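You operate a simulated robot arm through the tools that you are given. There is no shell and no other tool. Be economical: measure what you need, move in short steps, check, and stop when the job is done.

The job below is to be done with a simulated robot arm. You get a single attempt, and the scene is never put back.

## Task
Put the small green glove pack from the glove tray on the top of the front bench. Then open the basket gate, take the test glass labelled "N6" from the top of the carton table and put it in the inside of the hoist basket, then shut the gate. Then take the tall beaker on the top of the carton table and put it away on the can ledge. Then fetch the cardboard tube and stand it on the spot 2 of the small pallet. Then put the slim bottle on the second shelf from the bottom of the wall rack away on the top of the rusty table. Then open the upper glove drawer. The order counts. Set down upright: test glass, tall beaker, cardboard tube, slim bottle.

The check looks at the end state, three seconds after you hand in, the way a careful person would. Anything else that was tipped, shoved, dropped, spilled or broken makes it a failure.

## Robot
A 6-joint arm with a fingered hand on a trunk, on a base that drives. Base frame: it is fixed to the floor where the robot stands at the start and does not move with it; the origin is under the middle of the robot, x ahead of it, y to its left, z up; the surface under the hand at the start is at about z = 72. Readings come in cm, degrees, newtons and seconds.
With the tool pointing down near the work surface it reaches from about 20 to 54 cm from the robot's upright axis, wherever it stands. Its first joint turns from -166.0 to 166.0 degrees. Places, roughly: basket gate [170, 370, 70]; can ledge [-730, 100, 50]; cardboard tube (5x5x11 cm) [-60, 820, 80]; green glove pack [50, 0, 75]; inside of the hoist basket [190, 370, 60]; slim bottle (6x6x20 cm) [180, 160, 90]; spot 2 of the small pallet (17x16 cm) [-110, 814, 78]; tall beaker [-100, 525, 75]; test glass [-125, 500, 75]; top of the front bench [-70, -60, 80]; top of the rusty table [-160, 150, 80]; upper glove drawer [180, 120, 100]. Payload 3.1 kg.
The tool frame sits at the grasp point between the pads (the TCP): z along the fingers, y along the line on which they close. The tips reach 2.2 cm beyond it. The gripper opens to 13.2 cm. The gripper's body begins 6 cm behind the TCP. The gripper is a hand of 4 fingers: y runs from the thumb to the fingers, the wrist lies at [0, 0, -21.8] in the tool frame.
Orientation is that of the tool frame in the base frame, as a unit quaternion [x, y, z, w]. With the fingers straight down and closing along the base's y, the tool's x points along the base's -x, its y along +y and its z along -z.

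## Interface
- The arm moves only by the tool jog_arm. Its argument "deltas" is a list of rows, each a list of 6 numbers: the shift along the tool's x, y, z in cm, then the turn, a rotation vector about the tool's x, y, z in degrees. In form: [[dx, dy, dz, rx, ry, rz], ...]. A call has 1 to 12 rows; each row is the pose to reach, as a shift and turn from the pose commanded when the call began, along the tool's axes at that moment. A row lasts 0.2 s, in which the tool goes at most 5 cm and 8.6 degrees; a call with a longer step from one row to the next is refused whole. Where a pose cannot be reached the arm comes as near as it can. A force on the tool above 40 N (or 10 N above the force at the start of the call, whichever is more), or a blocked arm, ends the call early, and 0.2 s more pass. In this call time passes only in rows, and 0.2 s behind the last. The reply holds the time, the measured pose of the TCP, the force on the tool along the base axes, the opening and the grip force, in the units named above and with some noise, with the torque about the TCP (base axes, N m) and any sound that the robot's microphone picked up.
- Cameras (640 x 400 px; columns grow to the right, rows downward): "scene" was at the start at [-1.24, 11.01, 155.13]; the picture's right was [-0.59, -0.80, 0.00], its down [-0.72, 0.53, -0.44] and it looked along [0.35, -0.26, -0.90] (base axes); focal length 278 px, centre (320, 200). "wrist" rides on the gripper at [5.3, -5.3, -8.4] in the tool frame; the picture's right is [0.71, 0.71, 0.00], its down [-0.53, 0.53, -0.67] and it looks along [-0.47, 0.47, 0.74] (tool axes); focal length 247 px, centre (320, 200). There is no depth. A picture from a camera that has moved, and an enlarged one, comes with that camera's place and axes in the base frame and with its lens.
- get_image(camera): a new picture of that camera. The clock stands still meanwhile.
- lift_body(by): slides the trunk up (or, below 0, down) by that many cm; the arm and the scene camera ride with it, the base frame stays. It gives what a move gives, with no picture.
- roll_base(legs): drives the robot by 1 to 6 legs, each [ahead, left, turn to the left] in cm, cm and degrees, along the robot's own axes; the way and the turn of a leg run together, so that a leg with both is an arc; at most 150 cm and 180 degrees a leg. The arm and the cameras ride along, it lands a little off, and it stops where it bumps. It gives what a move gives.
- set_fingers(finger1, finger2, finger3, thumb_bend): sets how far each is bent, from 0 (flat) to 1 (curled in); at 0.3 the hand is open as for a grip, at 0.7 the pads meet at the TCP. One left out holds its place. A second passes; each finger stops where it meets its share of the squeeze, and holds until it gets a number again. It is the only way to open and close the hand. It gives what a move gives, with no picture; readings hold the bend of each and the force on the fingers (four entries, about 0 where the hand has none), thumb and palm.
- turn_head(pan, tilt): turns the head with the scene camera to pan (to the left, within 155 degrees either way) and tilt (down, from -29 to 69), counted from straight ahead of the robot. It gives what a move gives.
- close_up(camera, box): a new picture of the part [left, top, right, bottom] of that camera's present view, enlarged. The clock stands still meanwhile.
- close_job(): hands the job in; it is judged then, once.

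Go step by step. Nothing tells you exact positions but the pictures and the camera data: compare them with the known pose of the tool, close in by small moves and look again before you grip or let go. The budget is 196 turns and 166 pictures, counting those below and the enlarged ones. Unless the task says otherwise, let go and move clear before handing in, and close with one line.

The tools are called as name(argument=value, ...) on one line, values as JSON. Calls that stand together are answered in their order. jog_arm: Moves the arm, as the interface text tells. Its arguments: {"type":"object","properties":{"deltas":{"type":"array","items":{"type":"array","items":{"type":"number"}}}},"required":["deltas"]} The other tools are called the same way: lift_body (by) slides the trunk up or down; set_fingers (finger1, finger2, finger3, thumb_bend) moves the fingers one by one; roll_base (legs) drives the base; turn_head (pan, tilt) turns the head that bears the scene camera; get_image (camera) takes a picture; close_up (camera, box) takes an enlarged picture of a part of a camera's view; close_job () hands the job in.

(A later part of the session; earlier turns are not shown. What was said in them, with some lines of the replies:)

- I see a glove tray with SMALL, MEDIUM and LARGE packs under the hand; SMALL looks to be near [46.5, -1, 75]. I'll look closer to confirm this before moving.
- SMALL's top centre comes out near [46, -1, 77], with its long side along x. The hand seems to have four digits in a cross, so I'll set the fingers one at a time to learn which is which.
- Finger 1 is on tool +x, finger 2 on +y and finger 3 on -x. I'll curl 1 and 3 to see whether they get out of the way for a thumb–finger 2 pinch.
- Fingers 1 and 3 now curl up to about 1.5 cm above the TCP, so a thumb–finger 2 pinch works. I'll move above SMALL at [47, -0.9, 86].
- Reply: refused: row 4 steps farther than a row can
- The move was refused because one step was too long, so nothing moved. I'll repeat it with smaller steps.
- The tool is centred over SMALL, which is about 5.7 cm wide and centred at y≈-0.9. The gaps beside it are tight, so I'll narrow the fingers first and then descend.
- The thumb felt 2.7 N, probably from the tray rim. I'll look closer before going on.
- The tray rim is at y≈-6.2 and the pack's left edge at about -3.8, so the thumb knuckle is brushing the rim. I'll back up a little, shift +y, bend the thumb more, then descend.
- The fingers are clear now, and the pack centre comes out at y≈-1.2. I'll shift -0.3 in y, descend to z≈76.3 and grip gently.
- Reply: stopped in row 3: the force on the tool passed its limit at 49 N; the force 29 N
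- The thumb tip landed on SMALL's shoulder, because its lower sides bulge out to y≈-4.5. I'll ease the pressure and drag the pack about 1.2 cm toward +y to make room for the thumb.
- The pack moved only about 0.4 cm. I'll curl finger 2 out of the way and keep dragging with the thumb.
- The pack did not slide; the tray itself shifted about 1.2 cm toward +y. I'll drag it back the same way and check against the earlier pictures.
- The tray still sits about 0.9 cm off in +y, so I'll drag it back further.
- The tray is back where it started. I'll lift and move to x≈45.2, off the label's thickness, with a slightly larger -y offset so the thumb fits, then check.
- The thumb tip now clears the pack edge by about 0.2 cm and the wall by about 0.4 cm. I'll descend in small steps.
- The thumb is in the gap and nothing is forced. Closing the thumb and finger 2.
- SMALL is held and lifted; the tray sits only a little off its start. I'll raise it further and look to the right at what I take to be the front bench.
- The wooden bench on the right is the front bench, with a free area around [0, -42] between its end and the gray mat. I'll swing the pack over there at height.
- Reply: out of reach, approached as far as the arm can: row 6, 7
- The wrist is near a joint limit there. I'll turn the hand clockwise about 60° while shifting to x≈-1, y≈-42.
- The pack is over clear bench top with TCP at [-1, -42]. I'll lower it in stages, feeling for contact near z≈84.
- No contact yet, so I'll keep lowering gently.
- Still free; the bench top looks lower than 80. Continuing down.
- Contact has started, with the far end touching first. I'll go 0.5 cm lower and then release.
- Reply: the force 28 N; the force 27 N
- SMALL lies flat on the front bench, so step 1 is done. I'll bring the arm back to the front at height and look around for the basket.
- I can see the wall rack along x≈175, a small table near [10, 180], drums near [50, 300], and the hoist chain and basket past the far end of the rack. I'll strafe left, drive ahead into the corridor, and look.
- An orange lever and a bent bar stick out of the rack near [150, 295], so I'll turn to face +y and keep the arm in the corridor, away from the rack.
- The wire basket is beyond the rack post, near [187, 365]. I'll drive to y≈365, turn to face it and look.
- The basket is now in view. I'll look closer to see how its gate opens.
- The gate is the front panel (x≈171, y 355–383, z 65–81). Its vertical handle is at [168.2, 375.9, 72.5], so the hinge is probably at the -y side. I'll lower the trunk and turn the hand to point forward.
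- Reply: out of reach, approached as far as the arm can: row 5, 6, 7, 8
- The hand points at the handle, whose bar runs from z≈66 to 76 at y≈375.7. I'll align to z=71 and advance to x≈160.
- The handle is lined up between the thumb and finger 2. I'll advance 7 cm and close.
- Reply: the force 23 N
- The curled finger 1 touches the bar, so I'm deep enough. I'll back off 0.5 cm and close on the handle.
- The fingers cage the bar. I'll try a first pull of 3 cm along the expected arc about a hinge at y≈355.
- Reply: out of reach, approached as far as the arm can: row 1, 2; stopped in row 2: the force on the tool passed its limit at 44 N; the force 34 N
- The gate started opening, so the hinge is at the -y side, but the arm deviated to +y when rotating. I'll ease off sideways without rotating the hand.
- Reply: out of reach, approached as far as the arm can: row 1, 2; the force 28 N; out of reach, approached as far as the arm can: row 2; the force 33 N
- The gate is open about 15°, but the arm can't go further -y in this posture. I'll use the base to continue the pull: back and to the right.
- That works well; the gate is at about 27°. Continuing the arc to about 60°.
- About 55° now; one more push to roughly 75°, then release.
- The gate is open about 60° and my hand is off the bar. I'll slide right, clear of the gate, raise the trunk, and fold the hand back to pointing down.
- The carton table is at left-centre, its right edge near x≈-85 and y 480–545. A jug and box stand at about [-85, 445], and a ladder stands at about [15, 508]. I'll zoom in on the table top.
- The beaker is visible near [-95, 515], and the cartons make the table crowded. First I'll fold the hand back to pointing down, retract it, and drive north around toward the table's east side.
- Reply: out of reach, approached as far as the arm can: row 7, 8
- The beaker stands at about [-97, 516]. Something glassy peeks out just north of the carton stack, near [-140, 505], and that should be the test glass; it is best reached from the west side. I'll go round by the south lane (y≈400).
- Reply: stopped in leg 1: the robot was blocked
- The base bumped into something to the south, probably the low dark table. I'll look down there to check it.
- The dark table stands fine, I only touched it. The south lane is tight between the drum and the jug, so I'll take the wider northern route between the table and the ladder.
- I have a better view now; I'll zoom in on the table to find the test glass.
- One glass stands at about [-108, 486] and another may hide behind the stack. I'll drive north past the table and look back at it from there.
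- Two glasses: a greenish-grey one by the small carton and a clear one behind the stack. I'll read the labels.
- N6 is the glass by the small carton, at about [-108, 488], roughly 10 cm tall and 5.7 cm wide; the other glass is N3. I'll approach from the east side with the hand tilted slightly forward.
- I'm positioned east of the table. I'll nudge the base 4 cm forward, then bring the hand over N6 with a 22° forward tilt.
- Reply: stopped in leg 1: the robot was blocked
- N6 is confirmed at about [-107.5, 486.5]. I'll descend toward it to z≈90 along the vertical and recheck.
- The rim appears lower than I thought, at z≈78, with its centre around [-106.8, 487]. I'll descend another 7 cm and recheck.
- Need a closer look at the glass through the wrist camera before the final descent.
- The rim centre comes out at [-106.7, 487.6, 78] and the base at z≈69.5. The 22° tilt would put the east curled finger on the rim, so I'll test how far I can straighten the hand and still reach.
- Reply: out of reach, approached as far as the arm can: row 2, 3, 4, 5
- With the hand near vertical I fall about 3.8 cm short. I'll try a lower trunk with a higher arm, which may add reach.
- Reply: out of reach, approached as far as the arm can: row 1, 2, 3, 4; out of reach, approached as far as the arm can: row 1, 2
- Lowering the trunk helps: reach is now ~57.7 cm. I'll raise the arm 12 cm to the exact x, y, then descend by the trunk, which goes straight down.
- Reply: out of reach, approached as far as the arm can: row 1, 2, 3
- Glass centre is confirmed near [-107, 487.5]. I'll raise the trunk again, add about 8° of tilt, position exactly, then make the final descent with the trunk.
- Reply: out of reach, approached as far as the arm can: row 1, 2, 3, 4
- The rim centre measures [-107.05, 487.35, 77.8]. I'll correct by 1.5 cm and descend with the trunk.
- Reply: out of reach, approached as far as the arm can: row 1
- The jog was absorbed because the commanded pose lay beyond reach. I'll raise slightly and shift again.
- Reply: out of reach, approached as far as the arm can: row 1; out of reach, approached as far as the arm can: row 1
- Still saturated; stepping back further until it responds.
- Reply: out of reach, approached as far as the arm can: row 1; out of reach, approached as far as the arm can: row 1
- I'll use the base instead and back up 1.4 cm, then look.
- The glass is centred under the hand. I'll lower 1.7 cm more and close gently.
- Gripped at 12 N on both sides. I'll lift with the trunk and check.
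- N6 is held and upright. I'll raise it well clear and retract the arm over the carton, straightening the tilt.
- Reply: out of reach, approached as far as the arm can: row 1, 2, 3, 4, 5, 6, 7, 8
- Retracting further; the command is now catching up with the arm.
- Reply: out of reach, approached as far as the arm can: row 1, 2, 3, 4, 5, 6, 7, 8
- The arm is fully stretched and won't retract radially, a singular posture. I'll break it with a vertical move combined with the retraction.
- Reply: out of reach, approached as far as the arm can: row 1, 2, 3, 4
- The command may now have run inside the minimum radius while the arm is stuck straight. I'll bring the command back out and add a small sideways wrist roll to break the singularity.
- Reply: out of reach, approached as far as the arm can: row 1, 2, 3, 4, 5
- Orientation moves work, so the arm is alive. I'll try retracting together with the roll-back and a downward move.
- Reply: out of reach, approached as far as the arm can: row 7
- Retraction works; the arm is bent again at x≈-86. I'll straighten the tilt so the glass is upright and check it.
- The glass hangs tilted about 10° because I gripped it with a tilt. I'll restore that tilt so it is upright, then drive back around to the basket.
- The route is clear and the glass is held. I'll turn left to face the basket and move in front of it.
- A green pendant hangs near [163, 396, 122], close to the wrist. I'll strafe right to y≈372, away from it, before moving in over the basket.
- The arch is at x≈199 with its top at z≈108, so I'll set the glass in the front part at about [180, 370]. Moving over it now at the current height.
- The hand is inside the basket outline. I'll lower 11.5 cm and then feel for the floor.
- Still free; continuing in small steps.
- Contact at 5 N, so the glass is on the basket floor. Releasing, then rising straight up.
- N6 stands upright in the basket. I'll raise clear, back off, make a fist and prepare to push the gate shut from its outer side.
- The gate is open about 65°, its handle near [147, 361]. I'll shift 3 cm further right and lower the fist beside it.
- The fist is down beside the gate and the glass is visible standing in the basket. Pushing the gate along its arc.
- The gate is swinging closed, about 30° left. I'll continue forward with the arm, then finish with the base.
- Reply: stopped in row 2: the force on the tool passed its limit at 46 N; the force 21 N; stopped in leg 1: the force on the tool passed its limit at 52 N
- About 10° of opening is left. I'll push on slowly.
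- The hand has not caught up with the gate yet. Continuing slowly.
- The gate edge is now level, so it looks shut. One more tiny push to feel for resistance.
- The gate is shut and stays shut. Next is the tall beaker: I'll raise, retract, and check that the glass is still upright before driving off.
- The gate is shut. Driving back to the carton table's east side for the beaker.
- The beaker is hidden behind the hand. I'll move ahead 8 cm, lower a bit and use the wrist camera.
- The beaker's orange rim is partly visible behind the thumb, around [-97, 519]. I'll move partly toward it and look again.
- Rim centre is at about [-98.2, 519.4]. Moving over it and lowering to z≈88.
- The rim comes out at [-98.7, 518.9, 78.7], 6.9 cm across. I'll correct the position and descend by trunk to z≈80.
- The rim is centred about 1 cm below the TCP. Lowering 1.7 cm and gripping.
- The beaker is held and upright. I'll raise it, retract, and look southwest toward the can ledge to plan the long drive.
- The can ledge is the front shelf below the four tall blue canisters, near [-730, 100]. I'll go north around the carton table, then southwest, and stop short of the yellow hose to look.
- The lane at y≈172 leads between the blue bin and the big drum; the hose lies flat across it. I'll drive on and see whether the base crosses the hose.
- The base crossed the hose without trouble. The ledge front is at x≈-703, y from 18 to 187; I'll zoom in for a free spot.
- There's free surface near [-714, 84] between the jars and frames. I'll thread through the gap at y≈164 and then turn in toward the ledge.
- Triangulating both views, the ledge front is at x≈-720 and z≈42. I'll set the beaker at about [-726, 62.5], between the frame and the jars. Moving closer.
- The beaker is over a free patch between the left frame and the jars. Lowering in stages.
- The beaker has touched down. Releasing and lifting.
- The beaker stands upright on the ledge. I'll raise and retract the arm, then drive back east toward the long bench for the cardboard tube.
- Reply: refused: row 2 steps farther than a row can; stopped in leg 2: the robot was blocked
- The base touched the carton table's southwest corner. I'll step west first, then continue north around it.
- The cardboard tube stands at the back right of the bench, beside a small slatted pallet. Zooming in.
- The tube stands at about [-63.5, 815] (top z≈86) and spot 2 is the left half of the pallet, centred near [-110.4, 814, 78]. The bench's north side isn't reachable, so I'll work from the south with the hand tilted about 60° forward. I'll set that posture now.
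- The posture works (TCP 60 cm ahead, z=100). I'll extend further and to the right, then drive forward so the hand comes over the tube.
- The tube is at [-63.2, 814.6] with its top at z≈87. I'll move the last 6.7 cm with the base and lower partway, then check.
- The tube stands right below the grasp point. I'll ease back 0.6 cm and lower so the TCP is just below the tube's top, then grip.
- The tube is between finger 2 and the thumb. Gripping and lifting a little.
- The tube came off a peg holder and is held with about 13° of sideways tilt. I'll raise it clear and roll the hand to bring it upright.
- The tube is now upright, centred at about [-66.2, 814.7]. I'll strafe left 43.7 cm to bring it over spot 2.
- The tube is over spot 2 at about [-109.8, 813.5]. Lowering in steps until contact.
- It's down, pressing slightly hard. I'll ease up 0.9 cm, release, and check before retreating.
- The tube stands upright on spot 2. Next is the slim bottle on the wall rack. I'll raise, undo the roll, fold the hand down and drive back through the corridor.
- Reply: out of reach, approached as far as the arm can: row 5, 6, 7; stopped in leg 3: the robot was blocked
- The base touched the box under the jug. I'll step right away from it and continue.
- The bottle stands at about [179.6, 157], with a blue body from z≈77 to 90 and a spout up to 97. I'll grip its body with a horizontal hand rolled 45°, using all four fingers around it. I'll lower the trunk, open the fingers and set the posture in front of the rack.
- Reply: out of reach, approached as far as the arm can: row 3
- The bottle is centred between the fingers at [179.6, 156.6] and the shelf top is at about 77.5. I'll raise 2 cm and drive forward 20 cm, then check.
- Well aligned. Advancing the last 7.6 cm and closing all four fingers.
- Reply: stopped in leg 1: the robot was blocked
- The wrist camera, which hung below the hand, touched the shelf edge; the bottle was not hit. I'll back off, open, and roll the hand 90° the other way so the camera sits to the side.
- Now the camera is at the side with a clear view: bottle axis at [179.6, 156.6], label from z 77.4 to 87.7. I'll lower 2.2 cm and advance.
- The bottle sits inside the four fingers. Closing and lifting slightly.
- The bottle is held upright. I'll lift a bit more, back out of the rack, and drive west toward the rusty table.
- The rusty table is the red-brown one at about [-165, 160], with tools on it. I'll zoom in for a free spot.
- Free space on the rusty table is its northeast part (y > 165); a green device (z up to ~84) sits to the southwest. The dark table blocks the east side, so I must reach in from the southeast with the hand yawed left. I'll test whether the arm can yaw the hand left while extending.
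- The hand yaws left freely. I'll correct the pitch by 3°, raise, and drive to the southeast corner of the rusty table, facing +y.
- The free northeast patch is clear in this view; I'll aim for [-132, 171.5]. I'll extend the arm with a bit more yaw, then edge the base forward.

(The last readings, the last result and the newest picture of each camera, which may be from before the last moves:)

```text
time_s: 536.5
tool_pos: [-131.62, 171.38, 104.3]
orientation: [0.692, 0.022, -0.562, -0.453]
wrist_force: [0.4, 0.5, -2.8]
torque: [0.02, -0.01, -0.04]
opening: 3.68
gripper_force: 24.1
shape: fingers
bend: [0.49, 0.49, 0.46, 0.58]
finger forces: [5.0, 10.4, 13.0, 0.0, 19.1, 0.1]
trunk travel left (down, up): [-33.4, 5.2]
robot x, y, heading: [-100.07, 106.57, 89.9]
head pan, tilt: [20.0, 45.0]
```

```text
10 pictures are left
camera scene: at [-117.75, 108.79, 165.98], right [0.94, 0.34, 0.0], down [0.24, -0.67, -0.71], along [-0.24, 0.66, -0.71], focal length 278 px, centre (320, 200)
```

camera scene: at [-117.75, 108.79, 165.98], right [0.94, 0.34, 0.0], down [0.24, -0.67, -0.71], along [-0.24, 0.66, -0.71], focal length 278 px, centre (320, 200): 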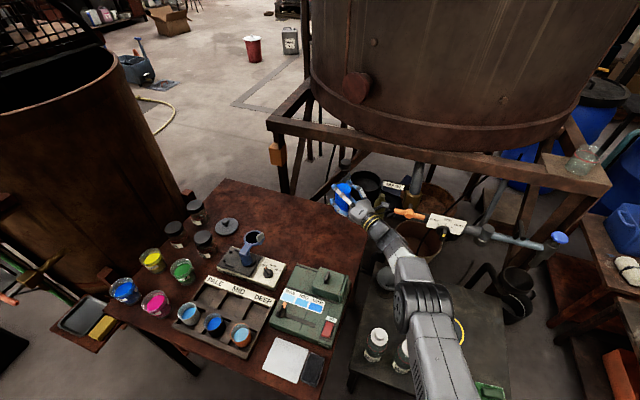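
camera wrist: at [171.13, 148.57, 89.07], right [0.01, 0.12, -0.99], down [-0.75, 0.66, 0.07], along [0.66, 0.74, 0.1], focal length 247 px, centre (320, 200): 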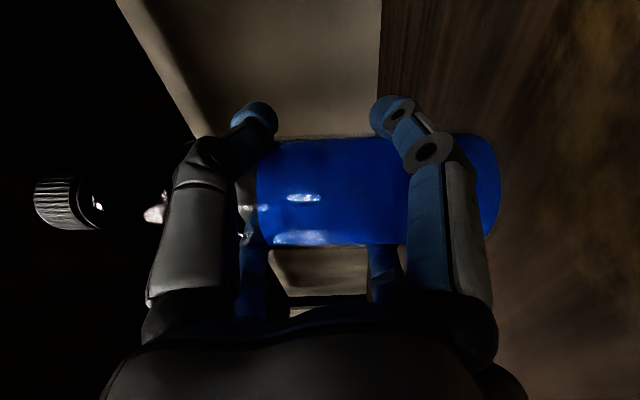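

Everything is clear: the elbow is up, well above the dark table's bottles. Lowering 18 cm over the free spot.

lift_body(by=-18)

get_image(camera="scene")

```text
time_s: 538.5
tool_pos: [-131.73, 171.3, 87.08]
orientation: [0.687, 0.024, -0.564, -0.458]
wrist_force: [-4.8, 6.5, 23.0]
torque: [-0.03, 0.11, -0.03]
opening: 3.67
gripper_force: 24.3
shape: fingers
bend: [0.49, 0.49, 0.46, 0.57]
finger forces: [10.0, 13.9, 9.2, 0.0, 15.4, 0.1]
trunk travel left (down, up): [-15.4, 23.2]
robot x, y, heading: [-99.97, 107.18, 90.0]
head pan, tilt: [20.0, 45.0]
```

```text
9 pictures are left
camera scene: at [-117.66, 108.38, 148.04], right [0.94, 0.34, 0.0], down [0.24, -0.66, -0.71], along [-0.24, 0.67, -0.71], focal length 278 px, centre (320, 200)
```

scene: 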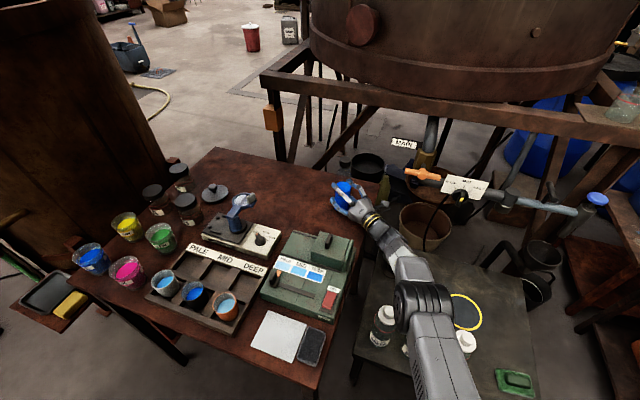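

Contact came earlier than expected; the table top is at z≈79. I'll ease the pressure and look closely at where the base stands.

lift_body(by=0.7)

close_up(camera="scene", box=[300, 150, 410, 260])

```text
time_s: 539.1
tool_pos: [-131.65, 171.21, 87.08]
orientation: [0.691, 0.021, -0.562, -0.454]
wrist_force: [-2.8, 3.0, 11.9]
torque: [0.08, 0.1, -0.02]
opening: 3.62
gripper_force: 24.6
shape: fingers
bend: [0.49, 0.49, 0.46, 0.58]
finger forces: [9.2, 13.0, 10.9, 0.0, 16.0, 0.0]
trunk travel left (down, up): [-16.1, 22.5]
robot x, y, heading: [-100.03, 106.85, 89.7]
head pan, tilt: [20.0, 45.0]
```

```text
3.64 times, centred on (355, 205) of scene
camera zoom: at [-117.69, 108.46, 148.72], right [0.94, 0.34, 0.0], down [0.24, -0.66, -0.71], along [-0.24, 0.67, -0.71], focal length 1010 px, centre (193, 182)
```

zoom: 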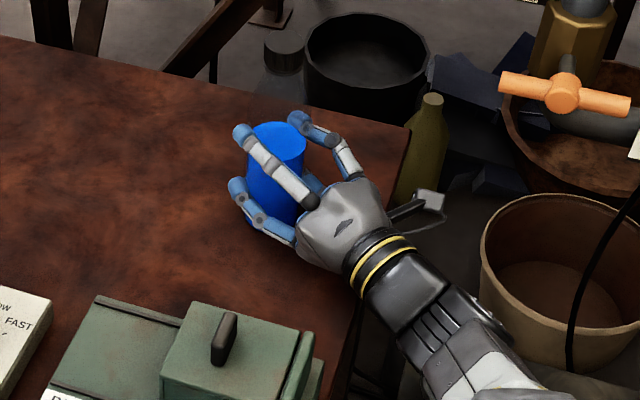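

The bottle's base is well on the table, and its clear neck and dark cap are upright above it. I'll ease off a little more, release all four fingers, then back out.

lift_body(by=0.6)

set_fingers(finger1=0.34, finger2=0.34, finger3=0.34, thumb_bend=0.34)

jog_arm(deltas=[[0, 0, -2, 0, 0, 0], [0, 0, -5, 0, 0, 0], [0, 0, -9, 0, 0, 0], [0, 0, -13, 0, 0, 0]])

close_up(camera="scene", box=[280, 120, 430, 260])

```text
time_s: 539.6
tool_pos: [-131.72, 171.23, 87.4]
orientation: [0.693, 0.02, -0.561, -0.453]
wrist_force: [-0.2, -0.7, -2.3]
torque: [-0.02, 0.03, 0.0]
opening: 3.59
gripper_force: 25.3
shape: fingers
bend: [0.49, 0.49, 0.46, 0.58]
finger forces: [6.2, 11.0, 13.4, 0.1, 19.1, 0.0]
trunk travel left (down, up): [-16.7, 21.9]
robot x, y, heading: [-100.03, 107.01, 90.0]
head pan, tilt: [20.0, 45.0]
```

```text
time_s: 540.6
tool_pos: [-131.79, 171.26, 87.71]
orientation: [0.691, 0.022, -0.562, -0.454]
wrist_force: [-0.1, -1.4, -0.1]
torque: [0.01, 0.0, 0.03]
opening: 7.83
gripper_force: 0.1
shape: fingers
bend: [0.34, 0.34, 0.34, 0.34]
finger forces: [0.1, 0.0, 0.1, 0.1, 0.0, 0.0]
trunk travel left (down, up): [-16.7, 21.9]
robot x, y, heading: [-100.07, 107.32, 89.6]
head pan, tilt: [20.0, 45.0]
```

```text
time_s: 541.6
tool_pos: [-121.25, 163.33, 87.29]
orientation: [0.691, 0.022, -0.562, -0.454]
wrist_force: [-0.6, -0.6, 0.3]
torque: [-0.01, 0.03, 0.03]
opening: 7.85
gripper_force: 0.0
shape: fingers
bend: [0.34, 0.34, 0.34, 0.34]
finger forces: [0.0, 0.1, 0.0, 0.0, 0.1, 0.0]
trunk travel left (down, up): [-16.7, 21.9]
robot x, y, heading: [-99.86, 107.19, 90.0]
head pan, tilt: [20.0, 45.0]
```

```text
2.86 times, centred on (355, 190) of scene
camera zoom: at [-117.68, 108.59, 149.32], right [0.94, 0.34, 0.0], down [0.24, -0.66, -0.71], along [-0.24, 0.66, -0.71], focal length 794 px, centre (220, 229)
```

zoom: 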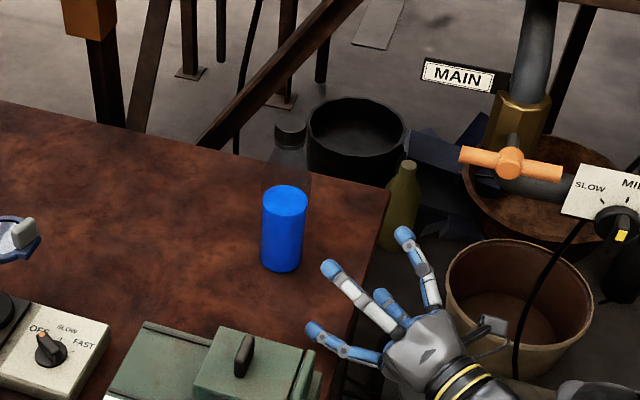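

The bottle stands upright with its cap visible. Last is the upper glove drawer. I'll raise, straighten the arm and drive back to the rack.

lift_body(by=15)

roll_base(legs=[[-22, 0, 0]])

jog_arm(deltas=[[0.4, -0.5, -4, 4.2, 3.6, 0], [0.9, -1, -8, 8.3, 7.2, 0], [1.3, -1.5, -12, 12.5, 10.7, 0], [1.8, -2, -16, 16.7, 14.3, 0], [2.2, -2.5, -20, 20.8, 17.9, 0], [2.7, -3.1, -23.7, 25, 21.5, 0]])

roll_base(legs=[[0, 0, -90], [140, 0, 0], [60, 0, 0], [0, 30, 0]])

turn_head(pan=0, tilt=35)

get_image(camera="scene")

```text
time_s: 543.4
tool_pos: [-121.32, 163.43, 102.23]
orientation: [0.691, 0.021, -0.561, -0.455]
wrist_force: [0.1, 0.0, -0.3]
torque: [-0.02, -0.03, 0.02]
opening: 7.82
gripper_force: 0.0
shape: fingers
bend: [0.34, 0.34, 0.34, 0.34]
finger forces: [0.1, 0.0, 0.0, 0.1, 0.0, 0.0]
trunk travel left (down, up): [-31.7, 6.9]
robot x, y, heading: [-100.26, 107.37, 89.9]
head pan, tilt: [20.0, 45.0]
```

```text
time_s: 545.1
tool_pos: [-121.42, 141.29, 102.15]
orientation: [0.691, 0.022, -0.562, -0.454]
wrist_force: [-0.3, -0.3, -0.3]
torque: [-0.01, 0.0, 0.03]
opening: 7.84
gripper_force: 0.0
shape: fingers
bend: [0.34, 0.34, 0.34, 0.34]
finger forces: [0.0, 0.1, 0.0, 0.1, 0.0, 0.1]
trunk travel left (down, up): [-31.7, 6.9]
robot x, y, heading: [-100.06, 84.98, 90.1]
head pan, tilt: [20.0, 45.0]
```

```text
time_s: 546.5
tool_pos: [-99.94, 130.19, 101.02]
orientation: [0.669, -0.184, -0.416, -0.588]
wrist_force: [0.3, 0.3, -0.8]
torque: [0.02, -0.01, 0.0]
opening: 7.84
gripper_force: 0.0
shape: fingers
bend: [0.34, 0.34, 0.34, 0.34]
finger forces: [0.0, 0.0, 0.1, 0.0, 0.0, 0.0]
trunk travel left (down, up): [-31.7, 6.9]
robot x, y, heading: [-100.13, 85.06, 89.8]
head pan, tilt: [20.0, 45.0]
```

```text
time_s: 562.0
tool_pos: [146.44, 112.34, 101.01]
orientation: [-0.342, 0.604, -0.123, 0.709]
wrist_force: [-0.4, 0.9, 0.2]
torque: [0.0, 0.04, -0.02]
opening: 7.84
gripper_force: 0.0
shape: fingers
bend: [0.34, 0.34, 0.34, 0.34]
finger forces: [0.0, 0.0, 0.0, 0.1, 0.0, 0.0]
trunk travel left (down, up): [-31.7, 6.9]
robot x, y, heading: [101.2, 112.17, -0.5]
head pan, tilt: [20.0, 45.0]
```

```text
time_s: 562.8
tool_pos: [146.37, 112.23, 101.01]
orientation: [-0.341, 0.604, -0.123, 0.71]
wrist_force: [-1.2, -0.1, 0.3]
torque: [0.0, 0.01, -0.01]
opening: 7.84
gripper_force: 0.2
shape: fingers
bend: [0.34, 0.34, 0.34, 0.34]
finger forces: [0.0, 0.1, 0.1, 0.0, 0.1, 0.0]
trunk travel left (down, up): [-31.7, 6.9]
robot x, y, heading: [100.93, 112.4, -0.1]
head pan, tilt: [0.0, 35.0]
```

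```text
6 pictures are left
camera scene: at [103.75, 127.09, 165.74], right [0.0, -1.0, 0.0], down [-0.57, 0.0, -0.82], along [0.82, 0.0, -0.57], focal length 278 px, centre (320, 200)
```

scene: 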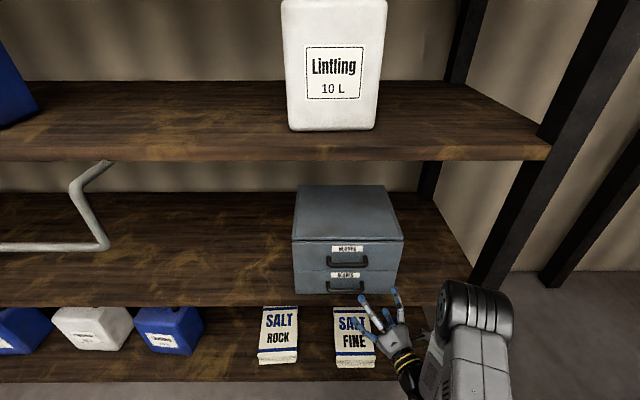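

The upper drawer's handle is a bar at about [166, 118.2, 97], 13 cm wide. I'll yaw and roll the hand so the thumb and finger 2 close vertically on it, curling the other two fingers.

jog_arm(deltas=[[0, 0, 0, 5.1, 4.1, -0.2], [0, 0, 0, 10.2, 8.3, -0.5], [0, 0, 0, 15.2, 12.4, -0.7]])

jog_arm(deltas=[[0, 0, 0, 0, 0, -8.5], [0, 0, 0, 0, 0, -17], [0, 0, 0, 0, 0, -25.5], [0, 0, 0, 0, 0, -34], [0, 0, 0, 0, 0, -42.5], [0, 0, 0, 0, 0, -50.7]])

set_fingers(finger1=1.0, finger3=1.0, finger2=0.42, thumb_bend=0.42)

lift_body(by=-4)

roll_base(legs=[[9, 6, 0]])

get_image(camera="wrist")

```text
time_s: 563.6
tool_pos: [146.47, 112.44, 101.04]
orientation: [-0.232, 0.653, -0.244, 0.678]
wrist_force: [0.2, 0.4, -0.1]
torque: [0.02, 0.01, 0.02]
opening: 7.86
gripper_force: 0.2
shape: fingers
bend: [0.34, 0.34, 0.34, 0.34]
finger forces: [0.0, 0.1, 0.1, 0.0, 0.0, 0.0]
trunk travel left (down, up): [-31.7, 6.9]
robot x, y, heading: [101.32, 112.56, -0.0]
head pan, tilt: [0.0, 35.0]
```

```text
time_s: 565.0
tool_pos: [143.73, 116.22, 100.56]
orientation: [0.478, -0.501, 0.511, -0.51]
wrist_force: [-0.1, -0.4, -0.1]
torque: [-0.03, -0.01, -0.05]
opening: 7.84
gripper_force: 0.1
shape: fingers
bend: [0.34, 0.34, 0.34, 0.34]
finger forces: [0.0, 0.1, 0.0, 0.1, 0.1, 0.0]
out of reach, approached as far as the arm can: row 6
trunk travel left (down, up): [-31.7, 6.9]
robot x, y, heading: [100.87, 112.4, -0.2]
head pan, tilt: [0.0, 35.0]
```

```text
time_s: 566.0
tool_pos: [143.74, 116.01, 100.53]
orientation: [-0.477, 0.502, -0.509, 0.511]
wrist_force: [0.1, 0.2, 0.7]
torque: [0.01, -0.03, -0.01]
opening: 3.92
gripper_force: 0.0
shape: fingers
bend: [0.75, 0.42, 0.75, 0.42]
finger forces: [0.0, 0.0, 0.1, 0.1, 0.0, 0.0]
trunk travel left (down, up): [-31.7, 6.9]
robot x, y, heading: [100.96, 112.83, -0.3]
head pan, tilt: [0.0, 35.0]
```

```text
time_s: 566.9
tool_pos: [143.67, 116.0, 96.36]
orientation: [-0.477, 0.502, -0.509, 0.511]
wrist_force: [0.4, -0.6, -0.7]
torque: [-0.03, -0.01, 0.01]
opening: 3.93
gripper_force: 0.1
shape: fingers
bend: [0.75, 0.42, 0.75, 0.42]
finger forces: [0.1, 0.0, 0.0, 0.0, 0.1, 0.0]
trunk travel left (down, up): [-27.7, 10.9]
robot x, y, heading: [101.02, 112.24, -0.3]
head pan, tilt: [0.0, 35.0]
```

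```text
time_s: 568.0
tool_pos: [152.86, 121.89, 96.37]
orientation: [-0.476, 0.503, -0.509, 0.511]
wrist_force: [-0.2, 0.1, -0.1]
torque: [0.03, 0.02, -0.01]
opening: 3.92
gripper_force: 0.1
shape: fingers
bend: [0.75, 0.42, 0.75, 0.42]
finger forces: [0.0, 0.0, 0.1, 0.0, 0.0, 0.0]
trunk travel left (down, up): [-27.7, 10.9]
robot x, y, heading: [110.37, 118.24, -0.3]
head pan, tilt: [0.0, 35.0]
```

```text
5 pictures are left
camera wrist: at [144.08, 116.74, 101.34], right [0.01, -0.69, -0.73], down [-0.63, 0.56, -0.54], along [0.77, 0.47, -0.43], focal length 247 px, centre (320, 200)
```

wrist: 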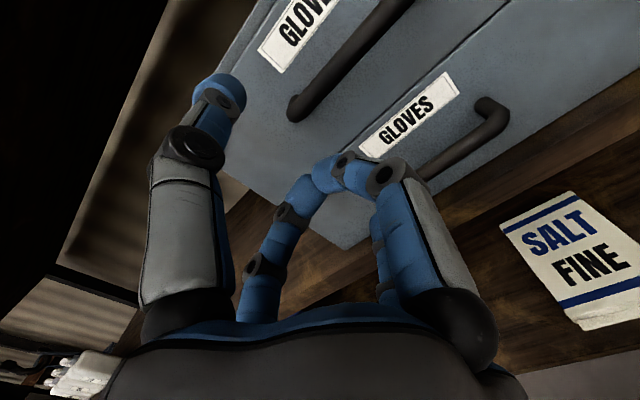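

Fingers 1 and 3 jammed against each other half-curled, so I'll re-curl them one after the other. The upper handle bar measures y≈118, z≈97.8; I'll align to it.

set_fingers(finger1=0.1, finger3=1.0)

set_fingers(finger1=1.0)

lift_body(by=1.3)

roll_base(legs=[[7, -3.6, 0.3]])

get_image(camera="wrist")

```text
time_s: 569.0
tool_pos: [152.86, 121.92, 96.49]
orientation: [-0.477, 0.502, -0.509, 0.511]
wrist_force: [1.0, -0.7, -0.1]
torque: [0.01, -0.02, 0.02]
opening: 9.28
gripper_force: 0.1
shape: fingers
bend: [0.1, 0.42, 1.0, 0.42]
finger forces: [0.0, 0.0, 0.1, 0.0, 0.0, 0.1]
trunk travel left (down, up): [-27.7, 10.9]
robot x, y, heading: [110.07, 118.16, -0.5]
head pan, tilt: [0.0, 35.0]
```

```text
time_s: 570.0
tool_pos: [152.74, 121.82, 96.39]
orientation: [-0.476, 0.503, -0.509, 0.511]
wrist_force: [-0.3, -0.5, -0.5]
torque: [0.03, 0.01, -0.01]
opening: 4.85
gripper_force: 0.2
shape: fingers
bend: [0.91, 0.42, 1.0, 0.42]
finger forces: [0.2, 0.0, 0.0, 0.0, 0.0, 0.0]
trunk travel left (down, up): [-27.7, 10.9]
robot x, y, heading: [110.19, 118.15, -0.3]
head pan, tilt: [0.0, 35.0]
```

```text
time_s: 570.7
tool_pos: [152.81, 121.96, 97.74]
orientation: [-0.476, 0.502, -0.51, 0.511]
wrist_force: [0.7, 0.2, -0.7]
torque: [0.0, -0.02, 0.08]
opening: 4.83
gripper_force: 0.0
shape: fingers
bend: [0.91, 0.42, 1.0, 0.42]
finger forces: [0.0, 0.0, 0.1, 0.0, 0.0, 0.0]
trunk travel left (down, up): [-29.0, 9.6]
robot x, y, heading: [110.3, 118.45, -0.1]
head pan, tilt: [0.0, 35.0]
```

```text
time_s: 571.7
tool_pos: [159.95, 118.42, 97.71]
orientation: [-0.478, 0.502, -0.508, 0.512]
wrist_force: [0.3, 0.7, -0.4]
torque: [0.01, 0.0, 0.0]
opening: 4.84
gripper_force: 0.1
shape: fingers
bend: [0.91, 0.42, 1.0, 0.42]
finger forces: [0.0, 0.0, 0.0, 0.0, 0.0, 0.0]
trunk travel left (down, up): [-29.0, 9.6]
robot x, y, heading: [117.25, 114.91, 0.1]
head pan, tilt: [0.0, 35.0]
```

```text
4 pictures are left
camera wrist: at [151.03, 113.19, 102.64], right [0.02, -0.69, -0.73], down [-0.64, 0.55, -0.54], along [0.77, 0.47, -0.43], focal length 247 px, centre (320, 200)
```

wrist: 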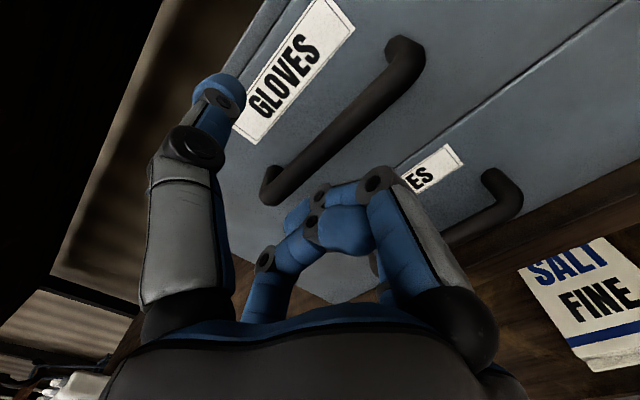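

The bar passes exactly through the line ahead of the TCP. Advancing until near contact, then closing on it.

roll_base(legs=[[5.2, 0, 0]])

set_fingers(finger2=0.8, thumb_bend=0.8)

```text
time_s: 572.7
tool_pos: [163.83, 118.47, 97.7]
orientation: [-0.478, 0.502, -0.509, 0.51]
wrist_force: [-0.4, -0.3, 0.4]
torque: [-0.01, -0.04, 0.0]
opening: 4.95
gripper_force: 0.0
shape: fingers
bend: [0.93, 0.42, 1.0, 0.42]
finger forces: [0.1, 0.1, 0.1, 0.0, 0.1, 0.1]
trunk travel left (down, up): [-29.0, 9.6]
robot x, y, heading: [121.51, 114.71, -0.1]
head pan, tilt: [0.0, 35.0]
stopped in leg 1: the force on the tool passed its limit at 59 N (the readings are from after the stop); the commanded pose is now the measured one
```

```text
time_s: 573.7
tool_pos: [163.97, 118.43, 97.71]
orientation: [-0.478, 0.503, -0.509, 0.51]
wrist_force: [0.4, -0.5, 4.1]
torque: [0.02, -0.02, -0.07]
opening: 1.74
gripper_force: 18.1
shape: fingers
bend: [0.94, 0.71, 1.0, 0.69]
finger forces: [18.0, 5.9, 0.0, 0.0, 12.5, 0.0]
trunk travel left (down, up): [-29.0, 9.6]
robot x, y, heading: [121.92, 114.68, 0.0]
head pan, tilt: [0.0, 35.0]
```

The grip on the bar matches the one that worked on the gate. Pulling back gently.

roll_base(legs=[[-3, 0, 0], [-4, 0, 0], [-5, 0, 0]])

get_image(camera="scene")

```text
time_s: 575.5
tool_pos: [151.68, 118.37, 97.75]
orientation: [0.478, -0.503, 0.509, -0.509]
wrist_force: [-0.6, 0.3, 0.5]
torque: [0.0, -0.01, -0.08]
opening: 1.71
gripper_force: 18.8
shape: fingers
bend: [0.94, 0.71, 1.0, 0.71]
finger forces: [18.8, 6.7, 0.1, 0.1, 11.5, 0.0]
trunk travel left (down, up): [-29.0, 9.6]
robot x, y, heading: [109.32, 114.89, -0.0]
head pan, tilt: [0.0, 35.0]
```

```text
3 pictures are left
camera scene: at [111.7, 129.47, 163.01], right [0.0, -1.0, 0.0], down [-0.57, 0.0, -0.82], along [0.82, 0.0, -0.57], focal length 278 px, centre (320, 200)
```

scene: 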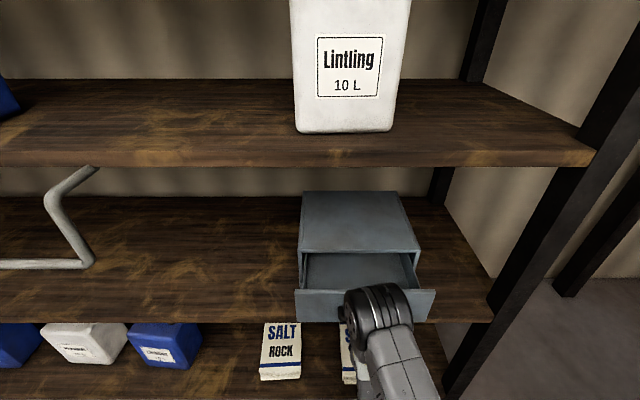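

The upper drawer is about 12 cm open. I'll pull it a little further, then release and back off.

roll_base(legs=[[-2.5, 0, 0], [-2.5, 0, 0]])

close_up(camera="scene", box=[270, 160, 460, 340])

```text
time_s: 576.8
tool_pos: [146.9, 118.45, 97.66]
orientation: [-0.48, 0.503, -0.507, 0.509]
wrist_force: [-0.3, 0.3, 2.8]
torque: [0.02, -0.03, -0.08]
opening: 1.73
gripper_force: 19.1
shape: fingers
bend: [0.94, 0.71, 1.0, 0.68]
finger forces: [18.6, 6.1, 0.0, 0.1, 13.2, 0.0]
trunk travel left (down, up): [-29.0, 9.6]
robot x, y, heading: [104.37, 115.0, -0.0]
head pan, tilt: [0.0, 35.0]
```

```text
2.22 times, centred on (365, 250) of scene
camera zoom: at [106.87, 129.47, 163.01], right [0.0, -1.0, 0.0], down [-0.57, 0.0, -0.82], along [0.82, 0.0, -0.57], focal length 617 px, centre (220, 89)
```

zoom: 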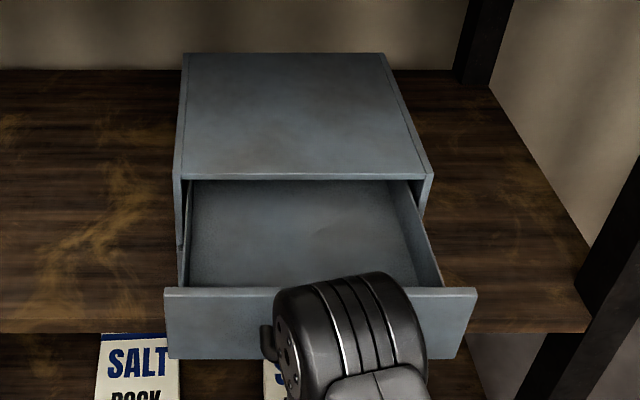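

It slides freely. I'll pull 3 cm more in small steps to be clearly open, watching the force.

roll_base(legs=[[-1, 0, 0], [-1, 0, 0], [-1, 0, 0]])

```text
time_s: 578.2
tool_pos: [143.78, 118.45, 97.57]
orientation: [0.48, -0.503, 0.509, -0.508]
wrist_force: [-0.2, -0.2, 6.3]
torque: [0.0, -0.03, -0.04]
opening: 1.73
gripper_force: 18.4
shape: fingers
bend: [0.94, 0.71, 1.0, 0.68]
finger forces: [18.3, 6.1, 0.0, 0.0, 12.8, 0.0]
trunk travel left (down, up): [-29.0, 9.6]
robot x, y, heading: [101.38, 114.79, -0.2]
head pan, tilt: [0.0, 35.0]
```

The drawer is 20 cm open. Releasing and backing clear.

set_fingers(finger2=0.4, thumb_bend=0.4)

roll_base(legs=[[-8, 0, 0], [-10, 0, 0]])

get_image(camera="scene")

```text
time_s: 579.2
tool_pos: [143.88, 118.45, 97.75]
orientation: [0.48, -0.503, 0.508, -0.508]
wrist_force: [-0.1, 0.4, 0.8]
torque: [0.03, -0.02, 0.0]
opening: 5.19
gripper_force: 0.1
shape: fingers
bend: [0.93, 0.4, 1.0, 0.4]
finger forces: [0.1, 0.0, 0.0, 0.1, 0.0, 0.0]
trunk travel left (down, up): [-29.0, 9.6]
robot x, y, heading: [101.9, 114.72, -0.3]
head pan, tilt: [0.0, 35.0]
```

```text
time_s: 581.0
tool_pos: [125.71, 118.51, 97.7]
orientation: [-0.479, 0.503, -0.508, 0.509]
wrist_force: [0.2, 0.7, -0.5]
torque: [0.01, 0.0, -0.01]
opening: 5.17
gripper_force: 0.1
shape: fingers
bend: [0.93, 0.4, 1.0, 0.4]
finger forces: [0.1, 0.0, 0.0, 0.0, 0.0, 0.0]
trunk travel left (down, up): [-29.0, 9.6]
robot x, y, heading: [83.53, 114.88, 0.1]
head pan, tilt: [0.0, 35.0]
```

```text
1 pictures are left
camera scene: at [85.85, 129.48, 163.01], right [0.0, -1.0, 0.0], down [-0.57, 0.0, -0.82], along [0.82, 0.0, -0.57], focal length 278 px, centre (320, 200)
```

scene: 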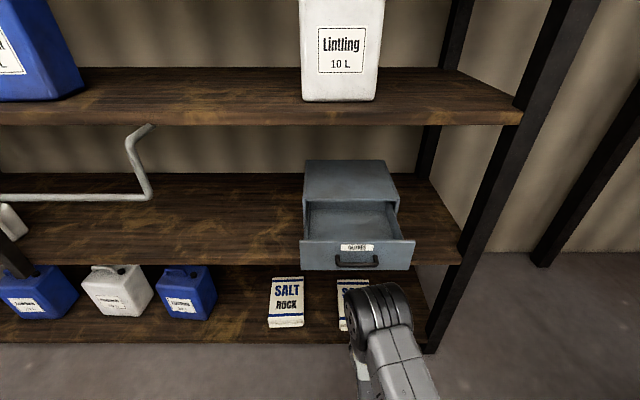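

The upper glove drawer is open, the hand is clear of it, and every step has been done in order, so I'm handing in.

close_job()

```text
The job is handed in.
```

I did all six steps in the order you gave and handed the job in; the check's verdict hasn't come back. The base brushed the low dark table, the carton table and the box under the jug, and the glove tray was left about a centimetre off its start. I saw nothing tipped or spilled, but I didn't recheck the last two bumped spots up close.
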